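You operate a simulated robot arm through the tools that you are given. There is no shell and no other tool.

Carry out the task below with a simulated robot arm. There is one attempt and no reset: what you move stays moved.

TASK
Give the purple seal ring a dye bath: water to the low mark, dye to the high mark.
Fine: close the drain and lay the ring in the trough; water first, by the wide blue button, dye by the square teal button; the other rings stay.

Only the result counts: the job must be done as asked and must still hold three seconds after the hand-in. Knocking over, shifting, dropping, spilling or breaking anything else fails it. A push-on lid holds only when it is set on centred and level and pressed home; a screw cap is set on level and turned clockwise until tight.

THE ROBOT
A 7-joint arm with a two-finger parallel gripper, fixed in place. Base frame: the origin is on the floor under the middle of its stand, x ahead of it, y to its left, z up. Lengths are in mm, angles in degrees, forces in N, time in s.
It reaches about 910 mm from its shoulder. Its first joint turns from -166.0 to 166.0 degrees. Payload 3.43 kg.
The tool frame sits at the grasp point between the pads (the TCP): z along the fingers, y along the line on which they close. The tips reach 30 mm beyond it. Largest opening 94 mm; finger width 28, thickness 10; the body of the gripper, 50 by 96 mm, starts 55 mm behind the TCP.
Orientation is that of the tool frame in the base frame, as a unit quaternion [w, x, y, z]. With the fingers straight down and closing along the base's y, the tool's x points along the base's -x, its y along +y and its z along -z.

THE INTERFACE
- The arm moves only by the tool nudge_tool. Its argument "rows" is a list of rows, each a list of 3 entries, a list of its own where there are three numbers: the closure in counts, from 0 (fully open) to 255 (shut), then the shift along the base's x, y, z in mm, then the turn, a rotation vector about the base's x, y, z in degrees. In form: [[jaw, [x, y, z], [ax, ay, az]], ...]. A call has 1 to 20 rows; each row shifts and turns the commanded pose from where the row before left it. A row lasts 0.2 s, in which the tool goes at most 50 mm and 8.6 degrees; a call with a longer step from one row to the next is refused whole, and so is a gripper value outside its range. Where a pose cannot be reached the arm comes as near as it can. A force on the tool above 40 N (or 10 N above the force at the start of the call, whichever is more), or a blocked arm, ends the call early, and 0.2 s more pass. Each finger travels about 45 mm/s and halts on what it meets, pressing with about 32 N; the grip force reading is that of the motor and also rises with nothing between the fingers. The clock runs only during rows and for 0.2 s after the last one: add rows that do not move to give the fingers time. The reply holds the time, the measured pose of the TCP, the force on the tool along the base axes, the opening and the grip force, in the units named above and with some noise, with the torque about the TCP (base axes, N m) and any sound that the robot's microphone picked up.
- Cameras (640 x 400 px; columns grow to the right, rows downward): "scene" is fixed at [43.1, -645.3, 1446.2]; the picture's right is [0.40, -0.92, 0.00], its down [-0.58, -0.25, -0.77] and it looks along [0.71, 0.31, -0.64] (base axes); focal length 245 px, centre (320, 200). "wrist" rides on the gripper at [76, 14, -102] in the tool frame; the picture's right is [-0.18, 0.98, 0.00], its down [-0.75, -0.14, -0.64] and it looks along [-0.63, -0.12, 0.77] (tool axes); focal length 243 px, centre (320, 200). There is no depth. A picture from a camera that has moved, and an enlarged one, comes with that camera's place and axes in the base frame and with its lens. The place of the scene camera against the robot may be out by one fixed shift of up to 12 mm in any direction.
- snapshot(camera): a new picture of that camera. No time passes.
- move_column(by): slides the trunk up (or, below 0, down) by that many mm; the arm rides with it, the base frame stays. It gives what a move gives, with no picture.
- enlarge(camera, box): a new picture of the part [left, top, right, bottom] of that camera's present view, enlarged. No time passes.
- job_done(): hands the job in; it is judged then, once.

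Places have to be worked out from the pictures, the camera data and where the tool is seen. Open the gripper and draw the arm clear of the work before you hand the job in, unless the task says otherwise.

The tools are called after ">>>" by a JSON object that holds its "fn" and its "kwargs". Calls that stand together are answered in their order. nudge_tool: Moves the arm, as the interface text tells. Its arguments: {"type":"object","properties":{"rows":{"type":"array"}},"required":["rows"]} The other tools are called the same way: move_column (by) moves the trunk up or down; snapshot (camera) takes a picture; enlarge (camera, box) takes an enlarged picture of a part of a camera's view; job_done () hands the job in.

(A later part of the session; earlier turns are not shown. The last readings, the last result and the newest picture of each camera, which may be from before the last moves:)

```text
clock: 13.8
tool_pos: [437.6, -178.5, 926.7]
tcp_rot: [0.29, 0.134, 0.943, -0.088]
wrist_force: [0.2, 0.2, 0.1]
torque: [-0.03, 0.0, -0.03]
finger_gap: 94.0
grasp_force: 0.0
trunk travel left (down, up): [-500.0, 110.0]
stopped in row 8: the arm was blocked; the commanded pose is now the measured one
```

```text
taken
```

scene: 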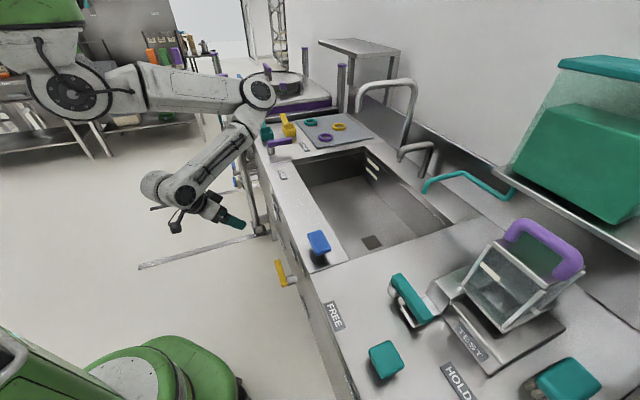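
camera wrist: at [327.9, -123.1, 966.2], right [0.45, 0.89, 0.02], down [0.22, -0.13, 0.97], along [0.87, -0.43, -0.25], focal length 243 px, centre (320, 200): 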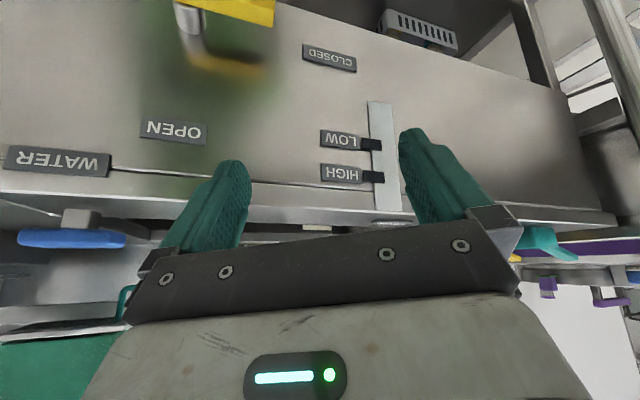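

The retreat ended early with the arm blocked and the hand turned aside, with no force read. I'll check that nothing was touched, looking closely at the elbow and the lever.

>>> {"fn": "enlarge", "kwargs": {"camera": "scene", "box": [200, 60, 400, 185]}}

>>> {"fn": "enlarge", "kwargs": {"camera": "scene", "box": [0, 40, 300, 260]}}

>>> {"fn": "enlarge", "kwargs": {"camera": "scene", "box": [250, 240, 330, 300]}}

```text
3.20 times, centred on (300, 122) of scene
camera zoom: at [43.1, -645.3, 1446.2], right [0.4, -0.92, 0.0], down [-0.58, -0.25, -0.77], along [0.71, 0.31, -0.64], focal length 785 px, centre (384, 448)
```

zoom: 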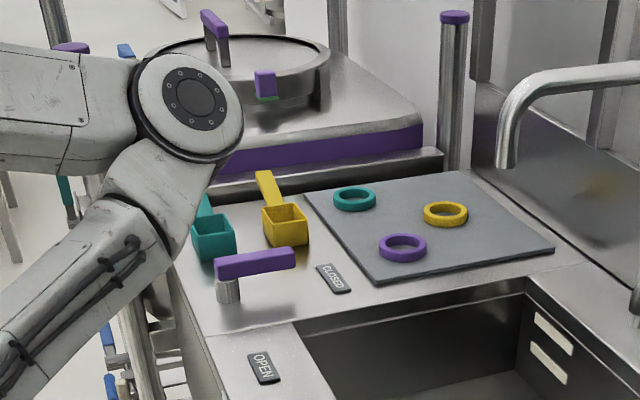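

```text
1.82 times, centred on (150, 150) of scene
camera zoom: at [43.1, -645.3, 1446.2], right [0.4, -0.92, 0.0], down [-0.58, -0.25, -0.77], along [0.71, 0.31, -0.64], focal length 446 px, centre (629, 291)
```

zoom: 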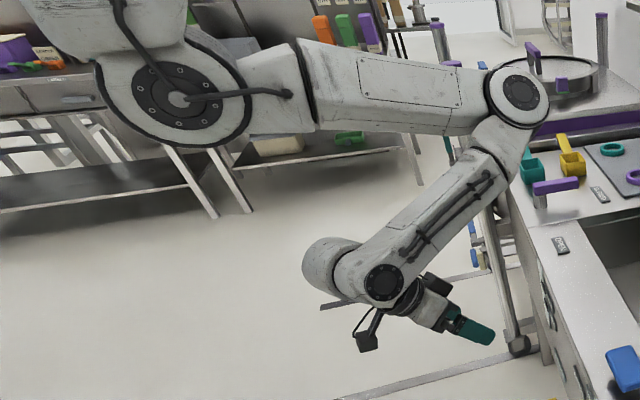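

```text
6.67 times, centred on (290, 270) of scene
camera zoom: at [43.1, -645.3, 1446.2], right [0.4, -0.92, 0.0], down [-0.58, -0.25, -0.77], along [0.71, 0.31, -0.64], focal length 1635 px, centre (520, -267)
```

zoom: 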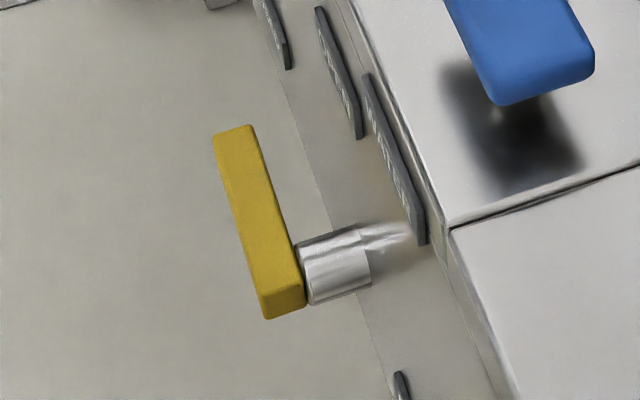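

Nothing was disturbed and the drain lever stays horizontal; the arm just folded too tightly near its base. I'll raise the hand and move outward toward the ring, levelling the roll so the hand heads about −20° with a 35° tilt.

>>> {"fn": "nudge_tool", "kwargs": {"rows": [[0, [15, 0, 30], [1.2, -0.4, -0.5]], [0, [15, 0, 35], [1.2, -0.4, -0.6]], [0, [15, 0, 40], [1.2, -0.4, -0.6]], [0, [20, 0, 40], [1.2, -0.4, -0.5]], [0, [25, 0, 40], [0, 0, 0]], [0, [30, 0, 40], [0, 0, 0]]]}}

>>> {"fn": "snapshot", "kwargs": {"camera": "scene"}}

```text
clock: 15.2
tool_pos: [557.8, -233.7, 1106.8]
tcp_rot: [0.295, 0.168, 0.939, -0.054]
wrist_force: [0.3, 0.3, 0.1]
torque: [0.01, 0.01, 0.01]
finger_gap: 93.8
grasp_force: 0.0
out of reach, approached as far as the arm can: row 1, 2, 3, 4, 5
trunk travel left (down, up): [-500.0, 110.0]
```

```text
taken
```

scene: 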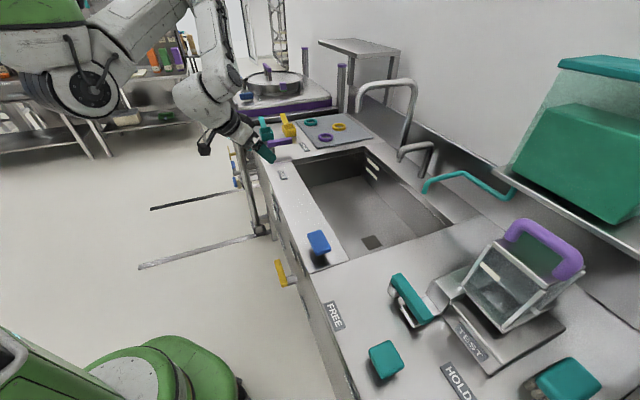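

The arm went through an awkward region (elbow now up) and hasn't fully reached the commanded pose. I'll hold for a moment and read the settled pose.

>>> {"fn": "nudge_tool", "kwargs": {"rows": [[0, [0, 0, 0], [0, 0, 0]], [0, [0, 0, 0], [0, 0, 0]], [0, [0, 0, 0], [0, 0, 0]]]}}

>>> {"fn": "snapshot", "kwargs": {"camera": "wrist"}}

>>> {"fn": "snapshot", "kwargs": {"camera": "scene"}}

```text
clock: 16.0
tool_pos: [557.4, -234.6, 1107.3]
tcp_rot: [0.296, 0.167, 0.939, -0.054]
wrist_force: [-0.3, 0.4, 0.9]
torque: [0.01, 0.03, -0.01]
finger_gap: 93.8
grasp_force: 0.1
trunk travel left (down, up): [-500.0, 110.0]
```

```text
taken
camera wrist: at [448.7, -178.2, 1148.3], right [0.48, 0.87, 0.1], down [0.19, -0.22, 0.96], along [0.86, -0.44, -0.27], focal length 243 px, centre (320, 200)
```

wrist: 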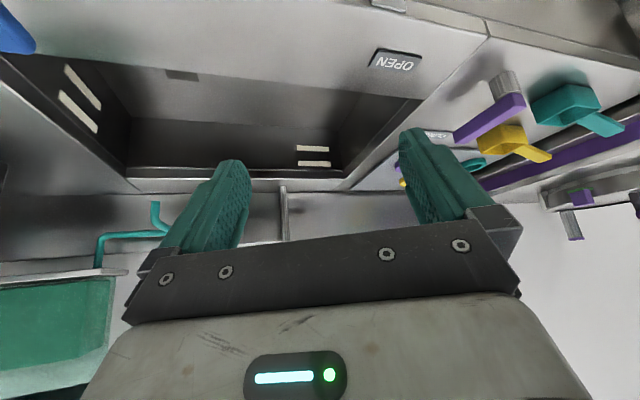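

```text
taken
```

scene: 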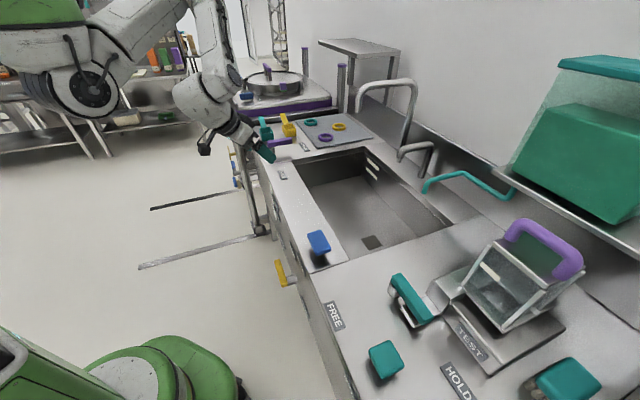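

The settled orientation is just what I wanted (heading −20°, tilt 35°, level roll). Now I'll translate outward at this height toward the ring slab.

>>> {"fn": "nudge_tool", "kwargs": {"rows": [[0, [40, 2, 0], [0, 0, 0]], [0, [45, 2, 0], [0, 0, 0]], [0, [45, 2, 0], [0, 0, 0]], [0, [45, 2, 0], [0, 0, 0]], [0, [45, 2, 0], [0, 0, 0]], [0, [45, 2, 0], [0, 0, 0]], [0, [45, 2, 0], [0, 0, 0]], [0, [40, 2, 0], [0, 0, 0]]]}}

>>> {"fn": "snapshot", "kwargs": {"camera": "wrist"}}

>>> {"fn": "snapshot", "kwargs": {"camera": "scene"}}

```text
clock: 17.8
tool_pos: [907.9, -216.4, 1106.7]
tcp_rot: [0.295, 0.167, 0.939, -0.053]
wrist_force: [-0.5, 0.7, 0.0]
torque: [-0.03, 0.0, 0.04]
finger_gap: 94.0
grasp_force: 0.2
trunk travel left (down, up): [-500.0, 110.0]
```

```text
taken
camera wrist: at [799.2, -161.3, 1148.8], right [0.48, 0.87, 0.1], down [0.19, -0.22, 0.96], along [0.86, -0.44, -0.27], focal length 243 px, centre (320, 200)
```

wrist: 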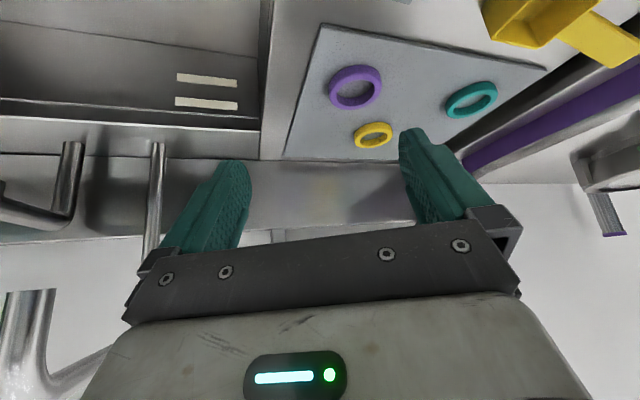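

```text
taken
```

scene: 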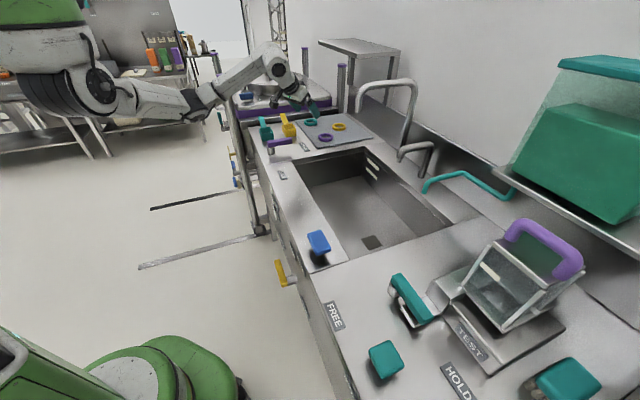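

The rings are now well in view from the wrist camera. I'll enlarge to measure the purple ring.

>>> {"fn": "enlarge", "kwargs": {"camera": "wrist", "box": [280, 20, 440, 160]}}

>>> {"fn": "enlarge", "kwargs": {"camera": "scene", "box": [290, 110, 370, 160]}}

```text
2.86 times, centred on (360, 90) of wrist
camera zoom: at [799.2, -161.3, 1148.8], right [0.48, 0.87, 0.1], down [0.19, -0.22, 0.96], along [0.86, -0.44, -0.27], focal length 693 px, centre (206, 514)
```

zoom: 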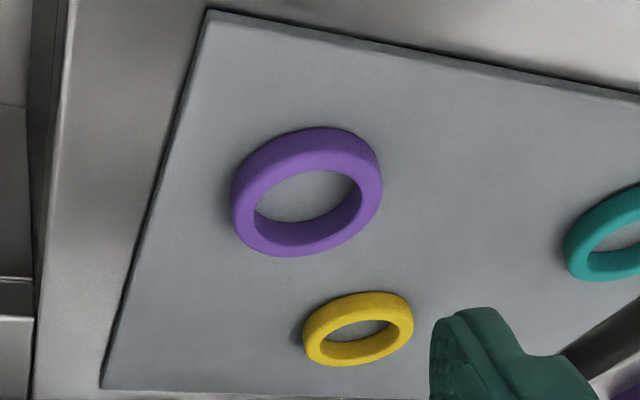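

```text
8.00 times, centred on (330, 135) of scene
camera zoom: at [43.1, -645.3, 1446.2], right [0.4, -0.92, 0.0], down [-0.58, -0.25, -0.77], along [0.71, 0.31, -0.64], focal length 1962 px, centre (240, 720)
```

zoom: 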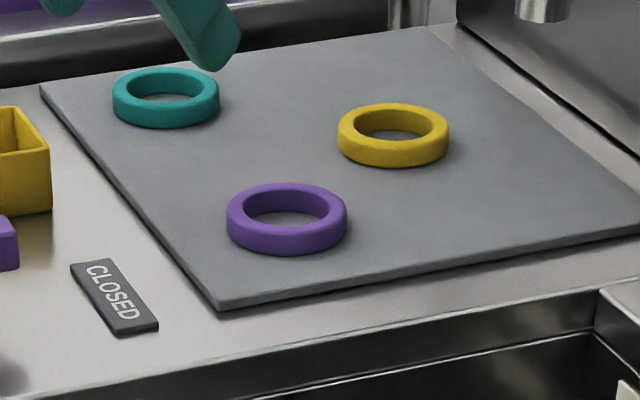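

The purple ring is at about (1068, −231), OD ≈71 mm, on a slab near z≈912, with ~140 mm clearance to the other rings. I'll move to a pre-grasp point 100 mm back along the finger direction and check the alignment.

>>> {"fn": "nudge_tool", "kwargs": {"rows": [[0, [22, 3, -20], [0, 0, 0]], [0, [23, 3, -20], [0, 0, 0]], [0, [23, 3, -20], [0, 0, 0]], [0, [22, 2, -18], [0, 0, 0]]]}}

>>> {"fn": "snapshot", "kwargs": {"camera": "wrist"}}

>>> {"fn": "enlarge", "kwargs": {"camera": "scene", "box": [220, 60, 420, 185]}}

```text
clock: 18.8
tool_pos: [998.2, -206.6, 1028.6]
tcp_rot: [0.295, 0.167, 0.939, -0.054]
wrist_force: [-0.6, -0.3, 0.2]
torque: [0.02, -0.03, 0.0]
finger_gap: 93.8
grasp_force: 0.0
trunk travel left (down, up): [-500.0, 110.0]
```

```text
taken
camera wrist: at [889.6, -150.8, 1070.1], right [0.48, 0.87, 0.1], down [0.19, -0.22, 0.96], along [0.86, -0.44, -0.27], focal length 243 px, centre (320, 200)
```

wrist: 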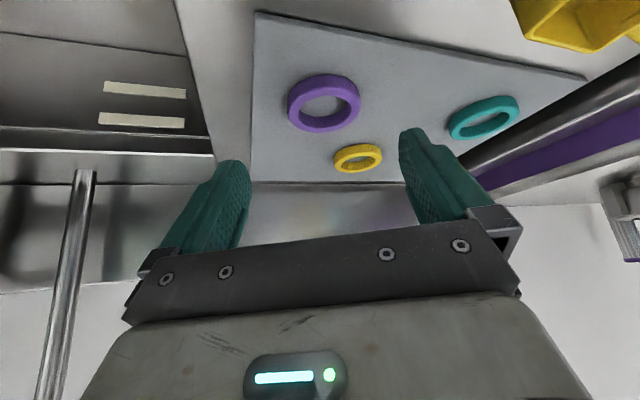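

```text
3.20 times, centred on (320, 122) of scene
camera zoom: at [43.1, -645.3, 1446.2], right [0.4, -0.92, 0.0], down [-0.58, -0.25, -0.77], along [0.71, 0.31, -0.64], focal length 785 px, centre (320, 448)
```

zoom: 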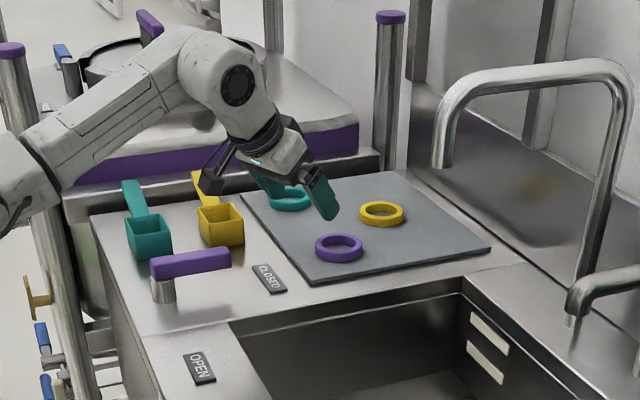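

The reading agrees: ring centre ≈(1069, −230), well centred between the fingers. I'll go down along the finger direction to just above ring height, then look again.

>>> {"fn": "nudge_tool", "kwargs": {"rows": [[0, [15, -4.6, -22], [0, 0, 0]], [0, [15, -4.6, -22], [0, 0, 0]], [0, [14.8, -4.6, -22], [0, 0, 0]]]}}

>>> {"fn": "snapshot", "kwargs": {"camera": "wrist"}}

>>> {"fn": "enlarge", "kwargs": {"camera": "scene", "box": [290, 95, 370, 155]}}

```text
clock: 19.6
tool_pos: [1043.5, -221.1, 962.9]
tcp_rot: [0.295, 0.168, 0.939, -0.053]
wrist_force: [-0.3, -0.1, 0.1]
torque: [-0.02, 0.0, 0.0]
finger_gap: 94.1
grasp_force: 0.1
trunk travel left (down, up): [-500.0, 110.0]
```

```text
taken
camera wrist: at [934.1, -165.2, 1004.1], right [0.48, 0.87, 0.1], down [0.19, -0.22, 0.96], along [0.86, -0.44, -0.27], focal length 243 px, centre (320, 200)
```

wrist: 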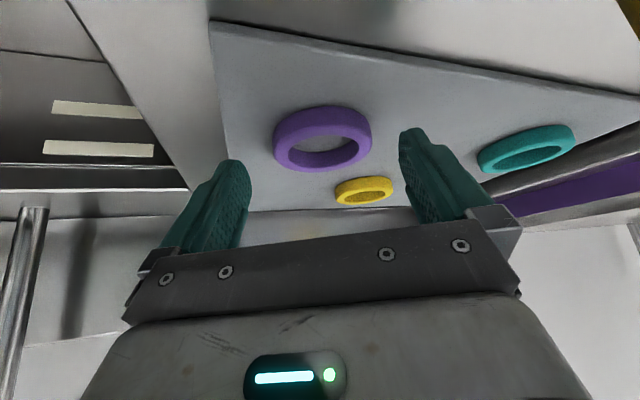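

```text
6.67 times, centred on (330, 125) of scene
camera zoom: at [43.1, -645.3, 1446.2], right [0.4, -0.92, 0.0], down [-0.58, -0.25, -0.77], along [0.71, 0.31, -0.64], focal length 1635 px, centre (253, 700)
```

zoom: 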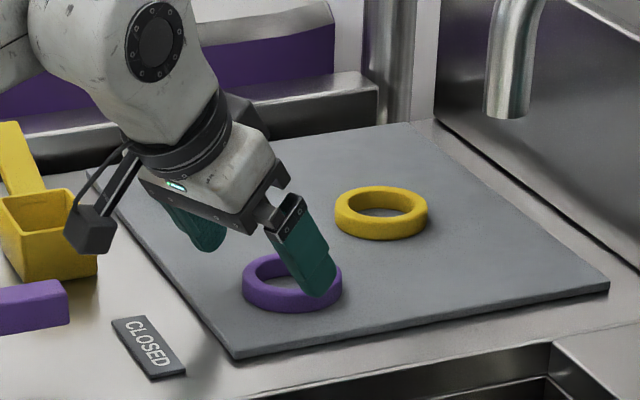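

Alignment is good. I'll ease down in small steps toward the slab and watch the vertical force.

>>> {"fn": "nudge_tool", "kwargs": {"rows": [[0, [3, -0.3, -5], [0, 0, 0]], [0, [3, -0.3, -5], [0, 0, 0]]]}}

>>> {"fn": "enlarge", "kwargs": {"camera": "scene", "box": [300, 105, 360, 150]}}

>>> {"fn": "enlarge", "kwargs": {"camera": "wrist", "box": [160, 60, 480, 260]}}

```text
clock: 20.2
tool_pos: [1048.2, -221.3, 953.6]
tcp_rot: [0.295, 0.167, 0.939, -0.054]
wrist_force: [-0.2, 0.2, -0.2]
torque: [0.01, 0.02, 0.0]
finger_gap: 94.2
grasp_force: 0.2
trunk travel left (down, up): [-500.0, 110.0]
```

```text
8.89 times, centred on (330, 128) of scene
camera zoom: at [43.1, -645.3, 1446.2], right [0.4, -0.92, 0.0], down [-0.58, -0.25, -0.77], along [0.71, 0.31, -0.64], focal length 2180 px, centre (231, 844)
```

zoom: 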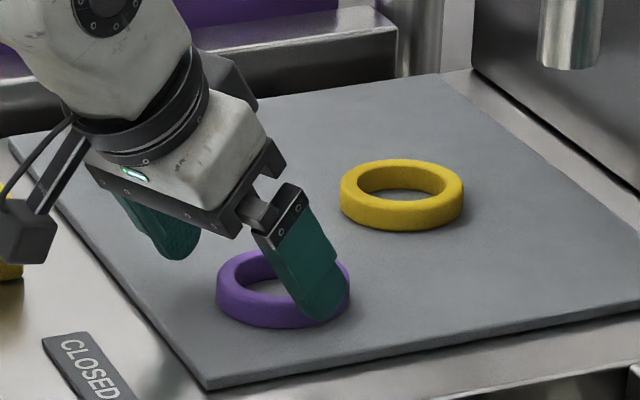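

```text
2.00 times, centred on (320, 160) of wrist
camera zoom: at [940.1, -165.7, 994.4], right [0.48, 0.87, 0.1], down [0.19, -0.22, 0.96], along [0.86, -0.44, -0.27], focal length 485 px, centre (320, 280)
```

zoom: 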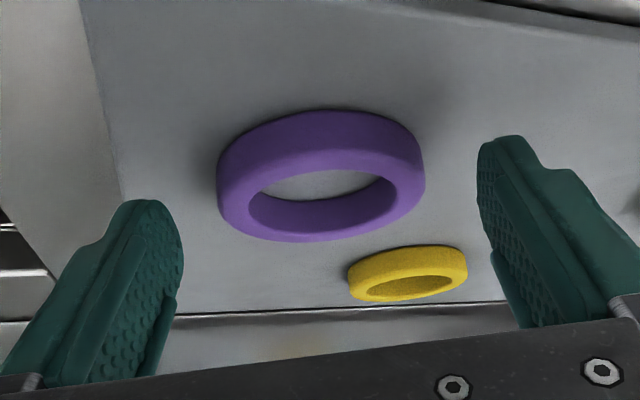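

The tips straddle the ring with no contact yet. I'll go down two more small steps.

>>> {"fn": "nudge_tool", "kwargs": {"rows": [[0, [2.5, -0.5, -3], [0, 0, 0]], [0, [2.5, -0.5, -3], [0, 0, 0]]]}}

>>> {"fn": "enlarge", "kwargs": {"camera": "wrist", "box": [160, 60, 480, 260]}}

>>> {"fn": "enlarge", "kwargs": {"camera": "scene", "box": [300, 105, 360, 150]}}

```text
clock: 20.8
tool_pos: [1053.0, -221.8, 947.9]
tcp_rot: [0.295, 0.167, 0.939, -0.054]
wrist_force: [-0.2, 0.3, 0.1]
torque: [-0.01, 0.02, 0.0]
finger_gap: 94.1
grasp_force: 0.1
trunk travel left (down, up): [-500.0, 110.0]
```

```text
2.00 times, centred on (320, 160) of wrist
camera zoom: at [944.6, -166.9, 988.7], right [0.48, 0.87, 0.1], down [0.19, -0.22, 0.96], along [0.86, -0.44, -0.27], focal length 485 px, centre (320, 280)
```

zoom: 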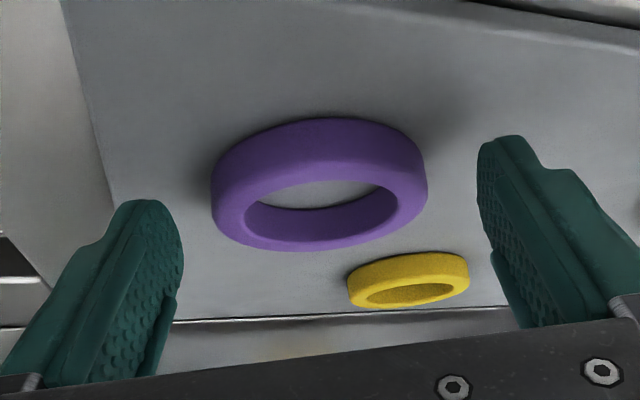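

```text
8.89 times, centred on (330, 128) of scene
camera zoom: at [43.1, -645.3, 1446.2], right [0.4, -0.92, 0.0], down [-0.58, -0.25, -0.77], along [0.71, 0.31, -0.64], focal length 2180 px, centre (231, 844)
```

zoom: 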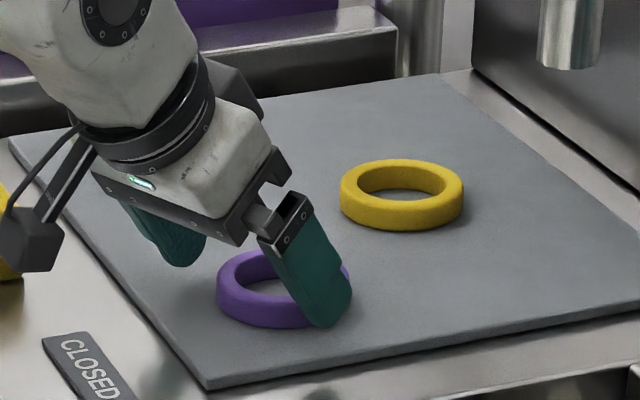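

Comparing only wrist views from different places, the ring is really at about (1085, −235.5, 909) — a bit farther and lower than the scene camera (which is offset) implied. I'll shift the fingers forward and down accordingly.

>>> {"fn": "nudge_tool", "kwargs": {"rows": [[0, [5.5, -2.6, -2.5], [0, 0, 0]], [0, [5.5, -2.6, -2.5], [0, 0, 0]], [0, [5, -2.5, -3], [0, 0, 0]]]}}

>>> {"fn": "enlarge", "kwargs": {"camera": "wrist", "box": [160, 60, 480, 260]}}

>>> {"fn": "enlarge", "kwargs": {"camera": "scene", "box": [300, 105, 360, 150]}}

```text
clock: 21.6
tool_pos: [1069.5, -230.0, 941.5]
tcp_rot: [0.295, 0.167, 0.939, -0.054]
wrist_force: [-4.1, 1.9, 5.9]
torque: [0.3, -0.01, 0.26]
finger_gap: 93.9
grasp_force: 0.1
trunk travel left (down, up): [-500.0, 110.0]
```

```text
2.00 times, centred on (320, 160) of wrist
camera zoom: at [960.7, -174.4, 981.7], right [0.48, 0.87, 0.1], down [0.19, -0.22, 0.96], along [0.86, -0.44, -0.27], focal length 485 px, centre (320, 280)
```

zoom: 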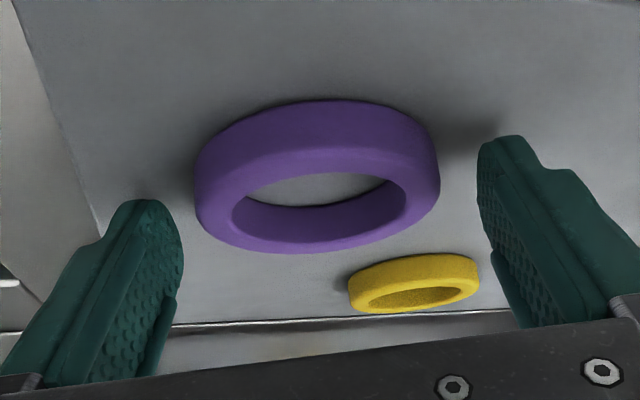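

```text
8.89 times, centred on (330, 128) of scene
camera zoom: at [43.1, -645.3, 1446.2], right [0.4, -0.92, 0.0], down [-0.58, -0.25, -0.77], along [0.71, 0.31, -0.64], focal length 2180 px, centre (231, 844)
```

zoom: 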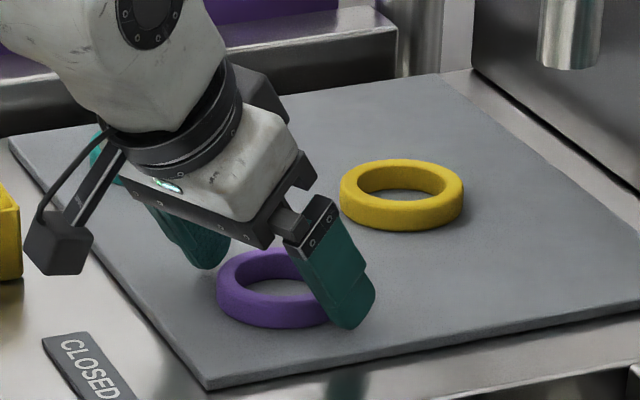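

There is light contact with the slab (≈6 N), so the slab top is near z≈909 and the ring (OD ≈74, height ≈15) is centred near (1081, −234). I'll lift 2 mm, back up 4 mm to centre, and close gently on the ring.

>>> {"fn": "nudge_tool", "kwargs": {"rows": [[0, [-3.7, 1.4, 2.5], [0, 0, 0]], [60, [0, 0, 0], [0, 0, 0]], [90, [0, 0, 0], [0, 0, 0]], [120, [0, 0, 0], [0, 0, 0]], [140, [0, 0, 0], [0, 0, 0]]]}}

>>> {"fn": "enlarge", "kwargs": {"camera": "wrist", "box": [160, 60, 480, 260]}}

>>> {"fn": "enlarge", "kwargs": {"camera": "scene", "box": [300, 105, 360, 150]}}

```text
clock: 22.8
tool_pos: [1065.9, -228.8, 942.0]
tcp_rot: [0.295, 0.166, 0.94, -0.053]
wrist_force: [-0.4, -0.2, 0.1]
torque: [-0.01, -0.01, 0.02]
finger_gap: 62.4
grasp_force: 31.9
trunk travel left (down, up): [-500.0, 110.0]
```

```text
2.00 times, centred on (320, 160) of wrist
camera zoom: at [957.1, -173.1, 983.2], right [0.48, 0.87, 0.1], down [0.19, -0.22, 0.96], along [0.86, -0.44, -0.27], focal length 485 px, centre (320, 280)
```

zoom: 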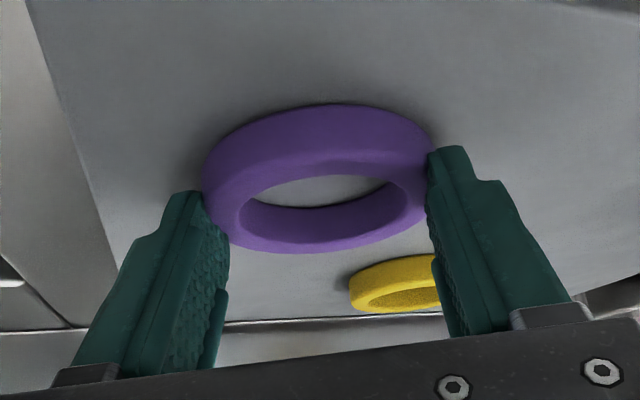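

```text
8.89 times, centred on (330, 128) of scene
camera zoom: at [43.1, -645.3, 1446.2], right [0.4, -0.92, 0.0], down [-0.58, -0.25, -0.77], along [0.71, 0.31, -0.64], focal length 2180 px, centre (231, 844)
```

zoom: 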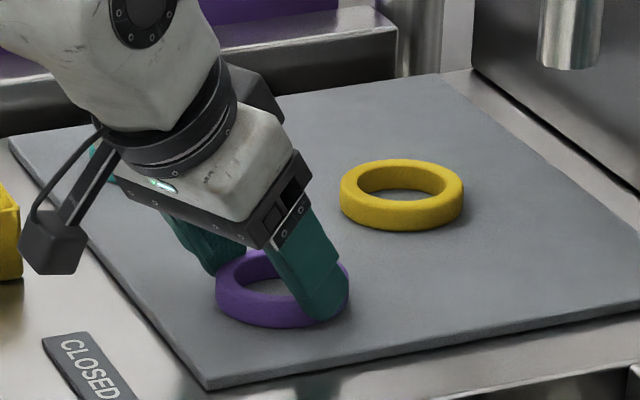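

The fingers stopped at 62.4 mm with full force and the ring has not shifted. I'll command full closure for a firm grip and check that the ring stays put before lifting.

>>> {"fn": "nudge_tool", "kwargs": {"rows": [[255, [0, 0, 0], [0, 0, 0]], [255, [0, 0, 0], [0, 0, 0]]]}}

>>> {"fn": "enlarge", "kwargs": {"camera": "wrist", "box": [200, 80, 440, 230]}}

```text
clock: 23.4
tool_pos: [1066.2, -229.1, 942.3]
tcp_rot: [0.295, 0.167, 0.939, -0.053]
wrist_force: [0.3, -0.2, 0.2]
torque: [0.0, -0.01, -0.03]
finger_gap: 62.1
grasp_force: 31.7
trunk travel left (down, up): [-500.0, 110.0]
```

```text
2.67 times, centred on (320, 155) of wrist
camera zoom: at [957.2, -173.1, 983.2], right [0.48, 0.87, 0.1], down [0.19, -0.22, 0.96], along [0.86, -0.44, -0.27], focal length 647 px, centre (320, 320)
```

zoom: 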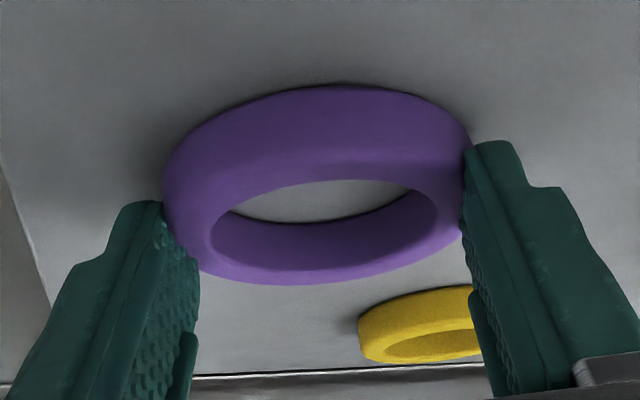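

The gap holds steady at ~62 mm and the fingers appear to touch the ring at its widest. I'll lift a few millimetres and check.

>>> {"fn": "nudge_tool", "kwargs": {"rows": [[255, [0, 0, 3], [0, 0, 0]], [255, [0, 0, 5], [0, 0, 0]], [255, [0, 0, 0], [0, 0, 0]]]}}

>>> {"fn": "enlarge", "kwargs": {"camera": "wrist", "box": [200, 80, 440, 230]}}

>>> {"fn": "enlarge", "kwargs": {"camera": "scene", "box": [300, 105, 360, 150]}}

```text
clock: 24.2
tool_pos: [1063.9, -228.6, 950.2]
tcp_rot: [0.295, 0.167, 0.939, -0.053]
wrist_force: [0.8, 0.2, -0.7]
torque: [0.0, 0.01, 0.0]
finger_gap: 62.0
grasp_force: 32.1
trunk travel left (down, up): [-500.0, 110.0]
```

```text
2.67 times, centred on (320, 155) of wrist
camera zoom: at [957.0, -173.1, 990.9], right [0.48, 0.87, 0.1], down [0.19, -0.22, 0.96], along [0.86, -0.44, -0.27], focal length 647 px, centre (320, 320)
```

zoom: 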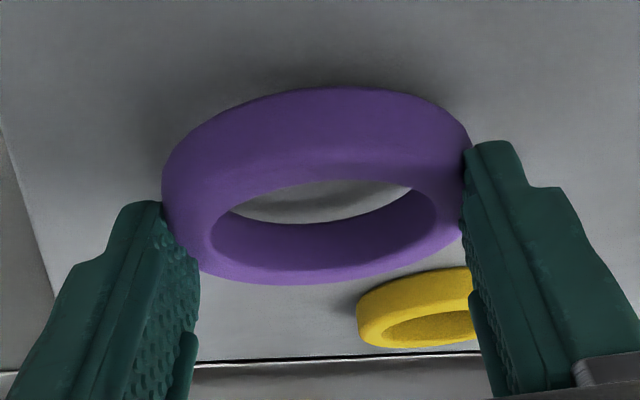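

```text
8.89 times, centred on (330, 128) of scene
camera zoom: at [43.1, -645.3, 1446.2], right [0.4, -0.92, 0.0], down [-0.58, -0.25, -0.77], along [0.71, 0.31, -0.64], focal length 2180 px, centre (231, 844)
```

zoom: 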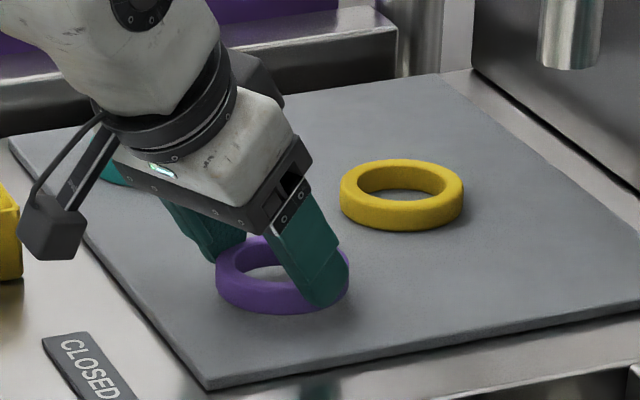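

The ring is firmly held and came up level. I'll lift it back along the approach direction, well above the counter.

>>> {"fn": "nudge_tool", "kwargs": {"rows": [[255, [-8, 3, 20], [0, 0, 0]], [255, [-18, 6, 30], [0, 0, 0]], [255, [-18, 6, 30], [0, 0, 0]], [255, [-16, 5, 25], [0, 0, 0]]]}}

>>> {"fn": "snapshot", "kwargs": {"camera": "wrist"}}

>>> {"fn": "snapshot", "kwargs": {"camera": "scene"}}

```text
clock: 25.2
tool_pos: [1006.3, -208.7, 1054.7]
tcp_rot: [0.295, 0.166, 0.939, -0.052]
wrist_force: [-0.3, -0.3, -0.6]
torque: [-0.02, -0.03, -0.03]
finger_gap: 0.0
grasp_force: 32.1
trunk travel left (down, up): [-500.0, 110.0]
```

```text
taken
camera wrist: at [896.9, -152.6, 1095.9], right [0.48, 0.87, 0.1], down [0.19, -0.22, 0.96], along [0.86, -0.44, -0.27], focal length 243 px, centre (320, 200)
```

wrist: 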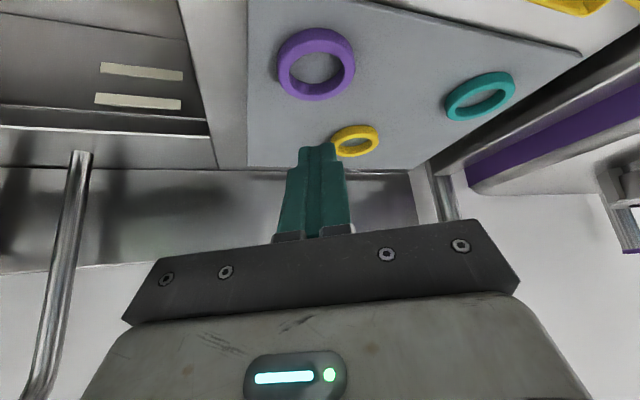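

```text
taken
```

scene: 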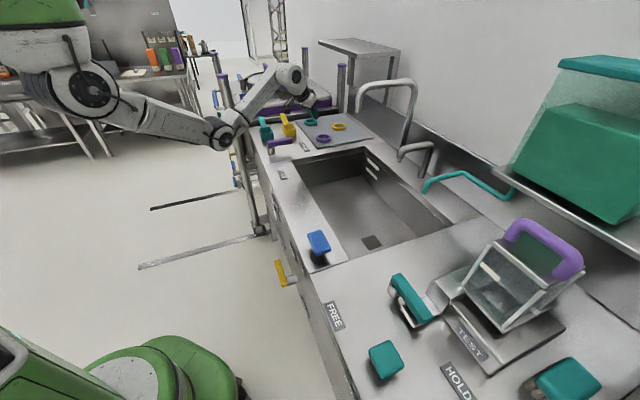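

The ring slipped out during the lift and lies back on the slab; the fingers are fully shut. I'll look where it is now and measure it again.

>>> {"fn": "enlarge", "kwargs": {"camera": "wrist", "box": [220, 0, 420, 160]}}

>>> {"fn": "enlarge", "kwargs": {"camera": "scene", "box": [290, 110, 370, 160]}}

```text
2.50 times, centred on (320, 80) of wrist
camera zoom: at [896.9, -152.6, 1095.9], right [0.48, 0.87, 0.1], down [0.19, -0.22, 0.96], along [0.86, -0.44, -0.27], focal length 606 px, centre (320, 500)
```

zoom: 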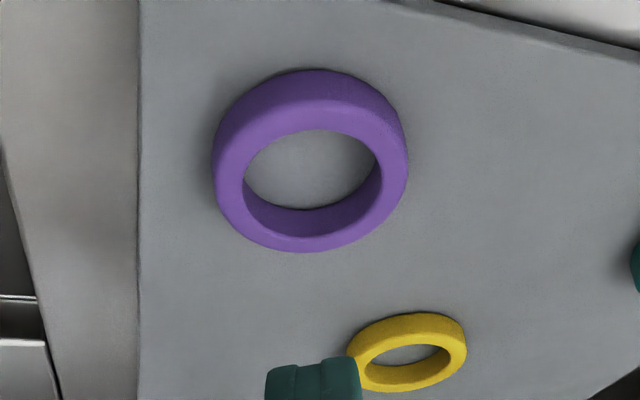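

```text
8.00 times, centred on (330, 135) of scene
camera zoom: at [43.1, -645.3, 1446.2], right [0.4, -0.92, 0.0], down [-0.58, -0.25, -0.77], along [0.71, 0.31, -0.64], focal length 1962 px, centre (240, 720)
```

zoom: 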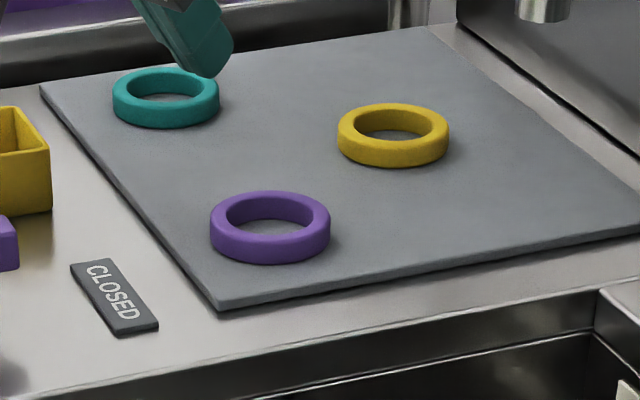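

Looking back, the 35° tilt left only the upper rounded edge of the ring between the fingertips, so it slipped; it now lies flat at about (1067, −230). I'll open the hand, reduce the tilt to about 15°, and re-approach so the pads cover the ring's full height.

>>> {"fn": "nudge_tool", "kwargs": {"rows": [[0, [0, 0, 5], [2.3, 6.25, 0]], [0, [0, 0, 5], [2.3, 6.25, 0]], [0, [0, 0, 0], [2.3, 6.25, 0]], [0, [15, -5, 0], [0, 0, 0]], [0, [15, -5, 0], [0, 0, 0]]]}}

>>> {"fn": "snapshot", "kwargs": {"camera": "wrist"}}

>>> {"fn": "snapshot", "kwargs": {"camera": "scene"}}

```text
clock: 26.4
tool_pos: [1035.3, -219.0, 1064.8]
tcp_rot: [0.127, 0.175, 0.976, -0.023]
wrist_force: [-0.1, -0.2, 0.0]
torque: [-0.03, 0.02, 0.0]
finger_gap: 94.0
grasp_force: 0.1
trunk travel left (down, up): [-500.0, 110.0]
```

```text
taken
camera wrist: at [946.2, -170.7, 1145.0], right [0.51, 0.86, 0.05], down [0.48, -0.33, 0.81], along [0.72, -0.39, -0.58], focal length 243 px, centre (320, 200)
```

wrist: 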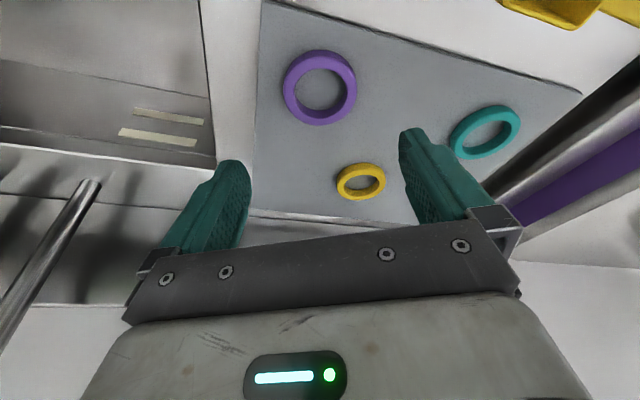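

```text
taken
```

scene: 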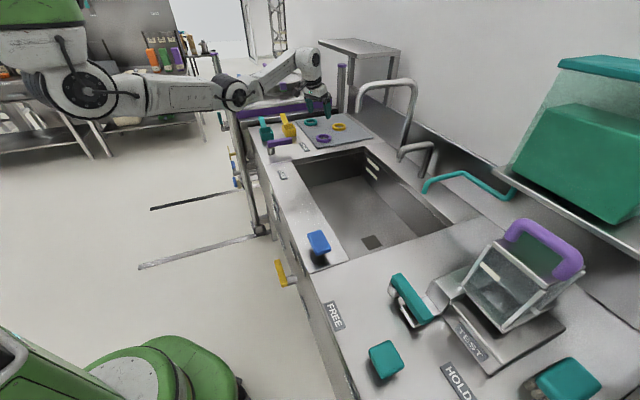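

The arm reaches with 15° tilt. The ring re-measures at about (1065, −229). I'll descend to ~40 mm above grasp height, aligned over it.

>>> {"fn": "nudge_tool", "kwargs": {"rows": [[0, [6, -2, -20], [0, 0, 0]], [0, [6, -2, -20], [0, 0, 0]], [0, [6, -2, -20], [0, 0, 0]], [0, [5, -1.5, -20], [0, 0, 0]]]}}

>>> {"fn": "enlarge", "kwargs": {"camera": "wrist", "box": [160, 60, 480, 260]}}

>>> {"fn": "enlarge", "kwargs": {"camera": "scene", "box": [290, 95, 370, 155]}}

```text
clock: 27.4
tool_pos: [1053.9, -228.3, 1015.6]
tcp_rot: [0.133, 0.177, 0.975, -0.024]
wrist_force: [-0.7, -0.9, 0.4]
torque: [0.0, -0.01, -0.05]
finger_gap: 94.0
grasp_force: 0.0
out of reach, approached as far as the arm can: row 3, 4
trunk travel left (down, up): [-500.0, 110.0]
```

```text
2.00 times, centred on (320, 160) of wrist
camera zoom: at [964.7, -178.8, 1094.2], right [0.51, 0.86, 0.05], down [0.47, -0.33, 0.82], along [0.72, -0.4, -0.57], focal length 485 px, centre (320, 280)
```

zoom: 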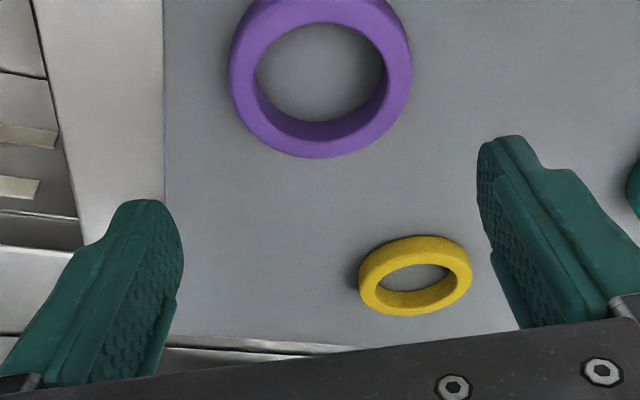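

```text
6.67 times, centred on (330, 125) of scene
camera zoom: at [43.1, -645.3, 1446.2], right [0.4, -0.92, 0.0], down [-0.58, -0.25, -0.77], along [0.71, 0.31, -0.64], focal length 1635 px, centre (253, 700)
```

zoom: 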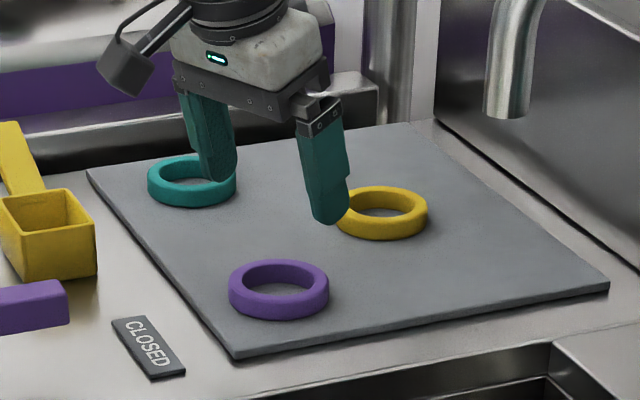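

At 15° tilt the arm runs out of reach lower down, so the trunk must come down. I'll first retreat up and back so the hand has ample height, then lower the column.

>>> {"fn": "nudge_tool", "kwargs": {"rows": [[0, [-20, 7, 35], [0, 0, 0]], [0, [-20, 7, 35], [0, 0, 0]], [0, [-20, 7, 35], [0, 0, 0]], [0, [-20, 7, 35], [0, 0, 0]], [0, [-20, 7, 35], [0, 0, 0]]]}}

>>> {"fn": "move_column", "kwargs": {"by": -120}}

>>> {"fn": "snapshot", "kwargs": {"camera": "wrist"}}

>>> {"fn": "snapshot", "kwargs": {"camera": "scene"}}

```text
clock: 28.6
tool_pos: [952.1, -194.1, 1190.5]
tcp_rot: [0.127, 0.174, 0.976, -0.023]
wrist_force: [-0.4, -0.2, 0.0]
torque: [0.04, 0.04, 0.01]
finger_gap: 93.9
grasp_force: 0.0
trunk travel left (down, up): [-500.0, 110.0]
```

```text
clock: 30.1
tool_pos: [954.1, -193.5, 1070.2]
tcp_rot: [0.128, 0.173, 0.976, -0.024]
wrist_force: [-0.8, -0.1, -0.5]
torque: [0.06, 0.0, -0.04]
finger_gap: 93.8
grasp_force: 0.0
trunk travel left (down, up): [-380.0, 230.0]
```

```text
taken
camera wrist: at [864.5, -144.8, 1150.2], right [0.51, 0.86, 0.05], down [0.48, -0.33, 0.81], along [0.72, -0.39, -0.58], focal length 243 px, centre (320, 200)
```

wrist: 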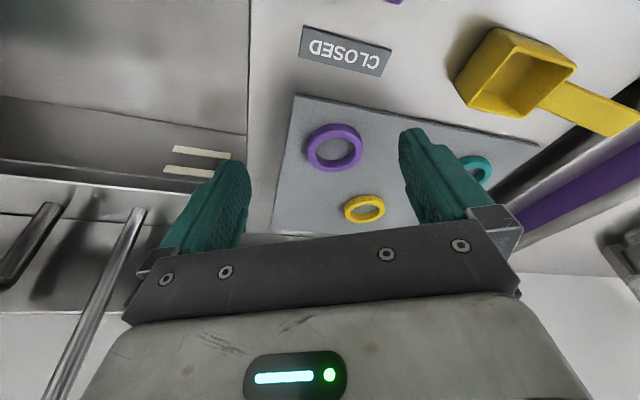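

```text
taken
```

scene: 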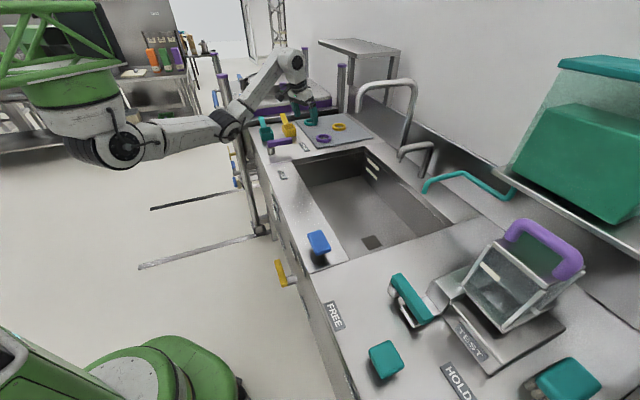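

The trunk is 120 mm lower and the ring reads at (1064, −229) again. I'll move to a pre-grasp point ~40 mm above grasp height.

>>> {"fn": "nudge_tool", "kwargs": {"rows": [[0, [25, -8, -15], [0, 0, 0]], [0, [26, -8.3, -20], [0, 0, 0]], [0, [26, -8.3, -25], [0, 0, 0]], [0, [26, -8.2, -25], [0, 0, 0]]]}}

>>> {"fn": "enlarge", "kwargs": {"camera": "wrist", "box": [160, 40, 480, 240]}}

>>> {"fn": "enlarge", "kwargs": {"camera": "scene", "box": [290, 95, 370, 155]}}

```text
clock: 31.1
tool_pos: [1055.1, -226.0, 982.6]
tcp_rot: [0.128, 0.175, 0.976, -0.021]
wrist_force: [0.7, 0.1, -1.2]
torque: [-0.05, 0.0, 0.03]
finger_gap: 93.9
grasp_force: 0.1
trunk travel left (down, up): [-380.0, 230.0]
```

```text
2.00 times, centred on (320, 140) of wrist
camera zoom: at [967.5, -177.5, 1063.1], right [0.51, 0.86, 0.05], down [0.48, -0.33, 0.81], along [0.72, -0.39, -0.58], focal length 485 px, centre (320, 320)
```

zoom: 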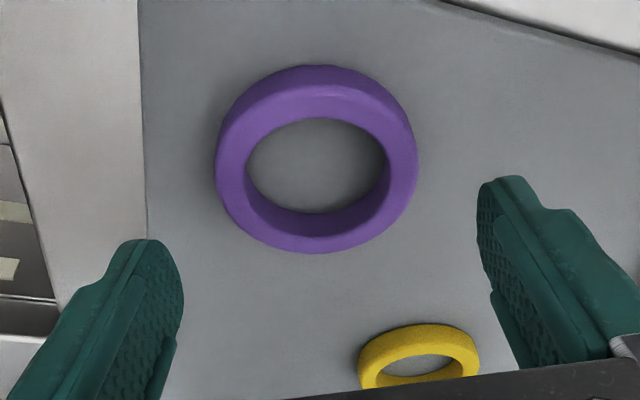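

```text
6.67 times, centred on (330, 125) of scene
camera zoom: at [43.1, -645.3, 1446.2], right [0.4, -0.92, 0.0], down [-0.58, -0.25, -0.77], along [0.71, 0.31, -0.64], focal length 1635 px, centre (253, 700)
```

zoom: 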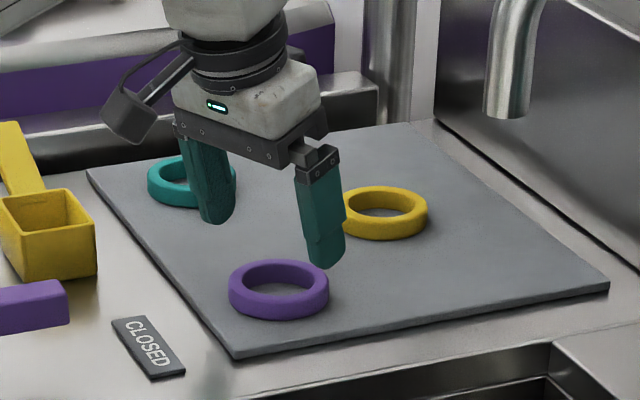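

Everything is aligned: ring centre ≈(1066, −229.5, 917). I'll descend to just above the slab.

>>> {"fn": "nudge_tool", "kwargs": {"rows": [[0, [1.6, -0.5, -11], [0, 0, 0]], [0, [1.6, -0.5, -11], [0, 0, 0]], [0, [1.5, -0.4, -10], [0, 0, 0]]]}}

>>> {"fn": "enlarge", "kwargs": {"camera": "wrist", "box": [160, 40, 480, 240]}}

>>> {"fn": "enlarge", "kwargs": {"camera": "scene", "box": [300, 105, 360, 150]}}

```text
clock: 31.9
tool_pos: [1059.6, -228.9, 951.8]
tcp_rot: [0.127, 0.175, 0.976, -0.022]
wrist_force: [0.1, 0.8, -0.6]
torque: [0.02, 0.01, 0.0]
finger_gap: 94.2
grasp_force: 0.2
trunk travel left (down, up): [-380.0, 230.0]
```

```text
2.00 times, centred on (320, 140) of wrist
camera zoom: at [971.9, -179.3, 1032.4], right [0.51, 0.86, 0.05], down [0.48, -0.33, 0.81], along [0.72, -0.39, -0.58], focal length 485 px, centre (320, 320)
```

zoom: 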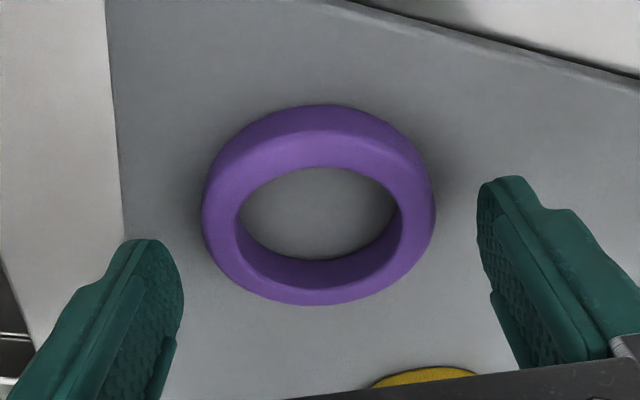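

```text
8.89 times, centred on (330, 128) of scene
camera zoom: at [43.1, -645.3, 1446.2], right [0.4, -0.92, 0.0], down [-0.58, -0.25, -0.77], along [0.71, 0.31, -0.64], focal length 2180 px, centre (231, 844)
```

zoom: 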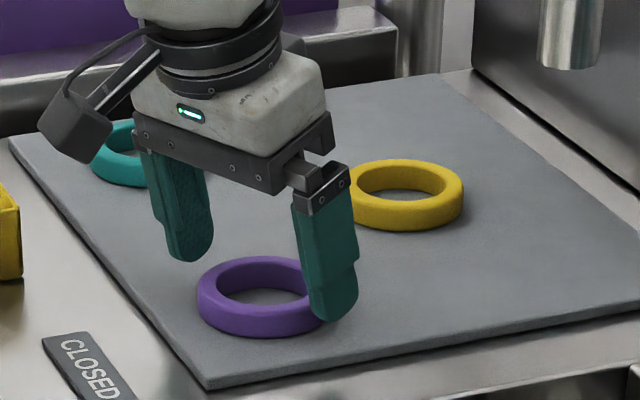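

The ring now sits at the same depth as the fingertips, between them. I'll creep down to light contact with the slab.

>>> {"fn": "nudge_tool", "kwargs": {"rows": [[0, [0, 0.3, -4], [0, 0, 0]], [0, [0, 0.3, -3], [0, 0, 0]]]}}

>>> {"fn": "enlarge", "kwargs": {"camera": "wrist", "box": [160, 40, 480, 240]}}

```text
clock: 32.5
tool_pos: [1061.8, -226.2, 945.3]
tcp_rot: [0.128, 0.174, 0.976, -0.024]
wrist_force: [0.1, -0.3, 0.2]
torque: [0.02, 0.01, -0.03]
finger_gap: 94.2
grasp_force: 0.1
trunk travel left (down, up): [-380.0, 230.0]
```

```text
2.00 times, centred on (320, 140) of wrist
camera zoom: at [972.1, -178.3, 1025.8], right [0.51, 0.86, 0.05], down [0.48, -0.33, 0.81], along [0.72, -0.39, -0.58], focal length 485 px, centre (320, 320)
```

zoom: 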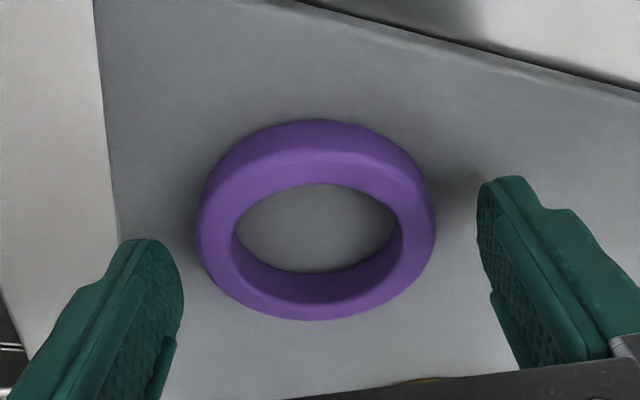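

No contact yet. Two more small steps down.

>>> {"fn": "nudge_tool", "kwargs": {"rows": [[0, [0, 0, -1.5], [0, 0, 0]], [0, [0, 0, -1.5], [0, 0, 0]]]}}

```text
clock: 33.1
tool_pos: [1060.5, -227.5, 943.7]
tcp_rot: [0.128, 0.173, 0.976, -0.024]
wrist_force: [0.4, 0.3, 0.0]
torque: [-0.03, 0.0, -0.04]
finger_gap: 94.0
grasp_force: 0.1
trunk travel left (down, up): [-380.0, 230.0]
```

>>> {"fn": "nudge_tool", "kwargs": {"rows": [[0, [0, 0, -1.5], [0, 0, 0]], [0, [0, 0, -1.5], [0, 0, 0]], [0, [0, 0, 0], [0, 0, 0]]]}}

```text
clock: 33.9
tool_pos: [1061.6, -227.4, 941.2]
tcp_rot: [0.128, 0.173, 0.976, -0.024]
wrist_force: [-0.4, -0.4, 3.7]
torque: [0.18, -0.03, 0.1]
finger_gap: 93.7
grasp_force: 0.1
trunk travel left (down, up): [-380.0, 230.0]
```

Light slab contact (3.7 N) at z≈941. I'll raise 1.5 mm and close on the ring.

>>> {"fn": "nudge_tool", "kwargs": {"rows": [[0, [0, 0, 1.8], [0, 0, 0]], [60, [0, 0, 0], [0, 0, 0]], [100, [0, 0, 0], [0, 0, 0]], [150, [0, 0, 0], [0, 0, 0]], [255, [0, 0, 0], [0, 0, 0]], [255, [0, 0, 0], [0, 0, 0]]]}}

>>> {"fn": "enlarge", "kwargs": {"camera": "wrist", "box": [200, 60, 440, 210]}}

>>> {"fn": "enlarge", "kwargs": {"camera": "scene", "box": [300, 105, 360, 150]}}

```text
clock: 35.3
tool_pos: [1060.9, -226.6, 941.8]
tcp_rot: [0.127, 0.174, 0.976, -0.024]
wrist_force: [0.3, -0.6, 0.3]
torque: [0.0, 0.04, 0.03]
finger_gap: 61.8
grasp_force: 31.9
trunk travel left (down, up): [-380.0, 230.0]
```

```text
2.67 times, centred on (320, 135) of wrist
camera zoom: at [972.2, -178.4, 1021.9], right [0.51, 0.86, 0.05], down [0.48, -0.33, 0.81], along [0.72, -0.39, -0.58], focal length 647 px, centre (320, 373)
```

zoom: 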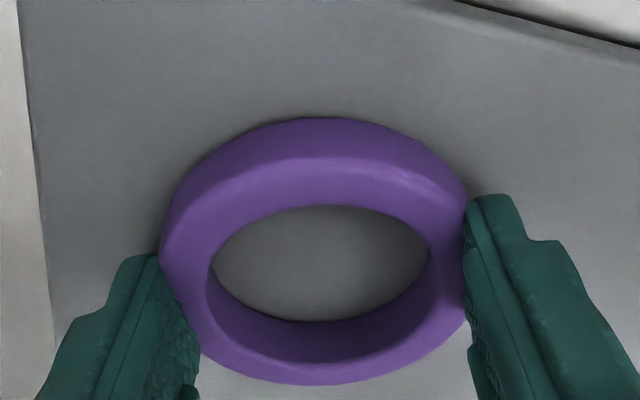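

```text
8.89 times, centred on (330, 128) of scene
camera zoom: at [43.1, -645.3, 1446.2], right [0.4, -0.92, 0.0], down [-0.58, -0.25, -0.77], along [0.71, 0.31, -0.64], focal length 2180 px, centre (231, 844)
```

zoom: 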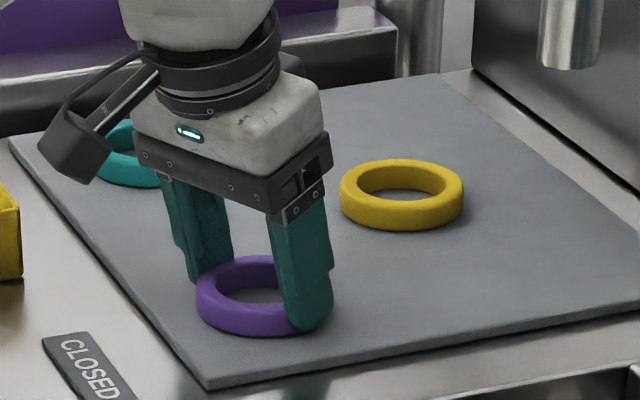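

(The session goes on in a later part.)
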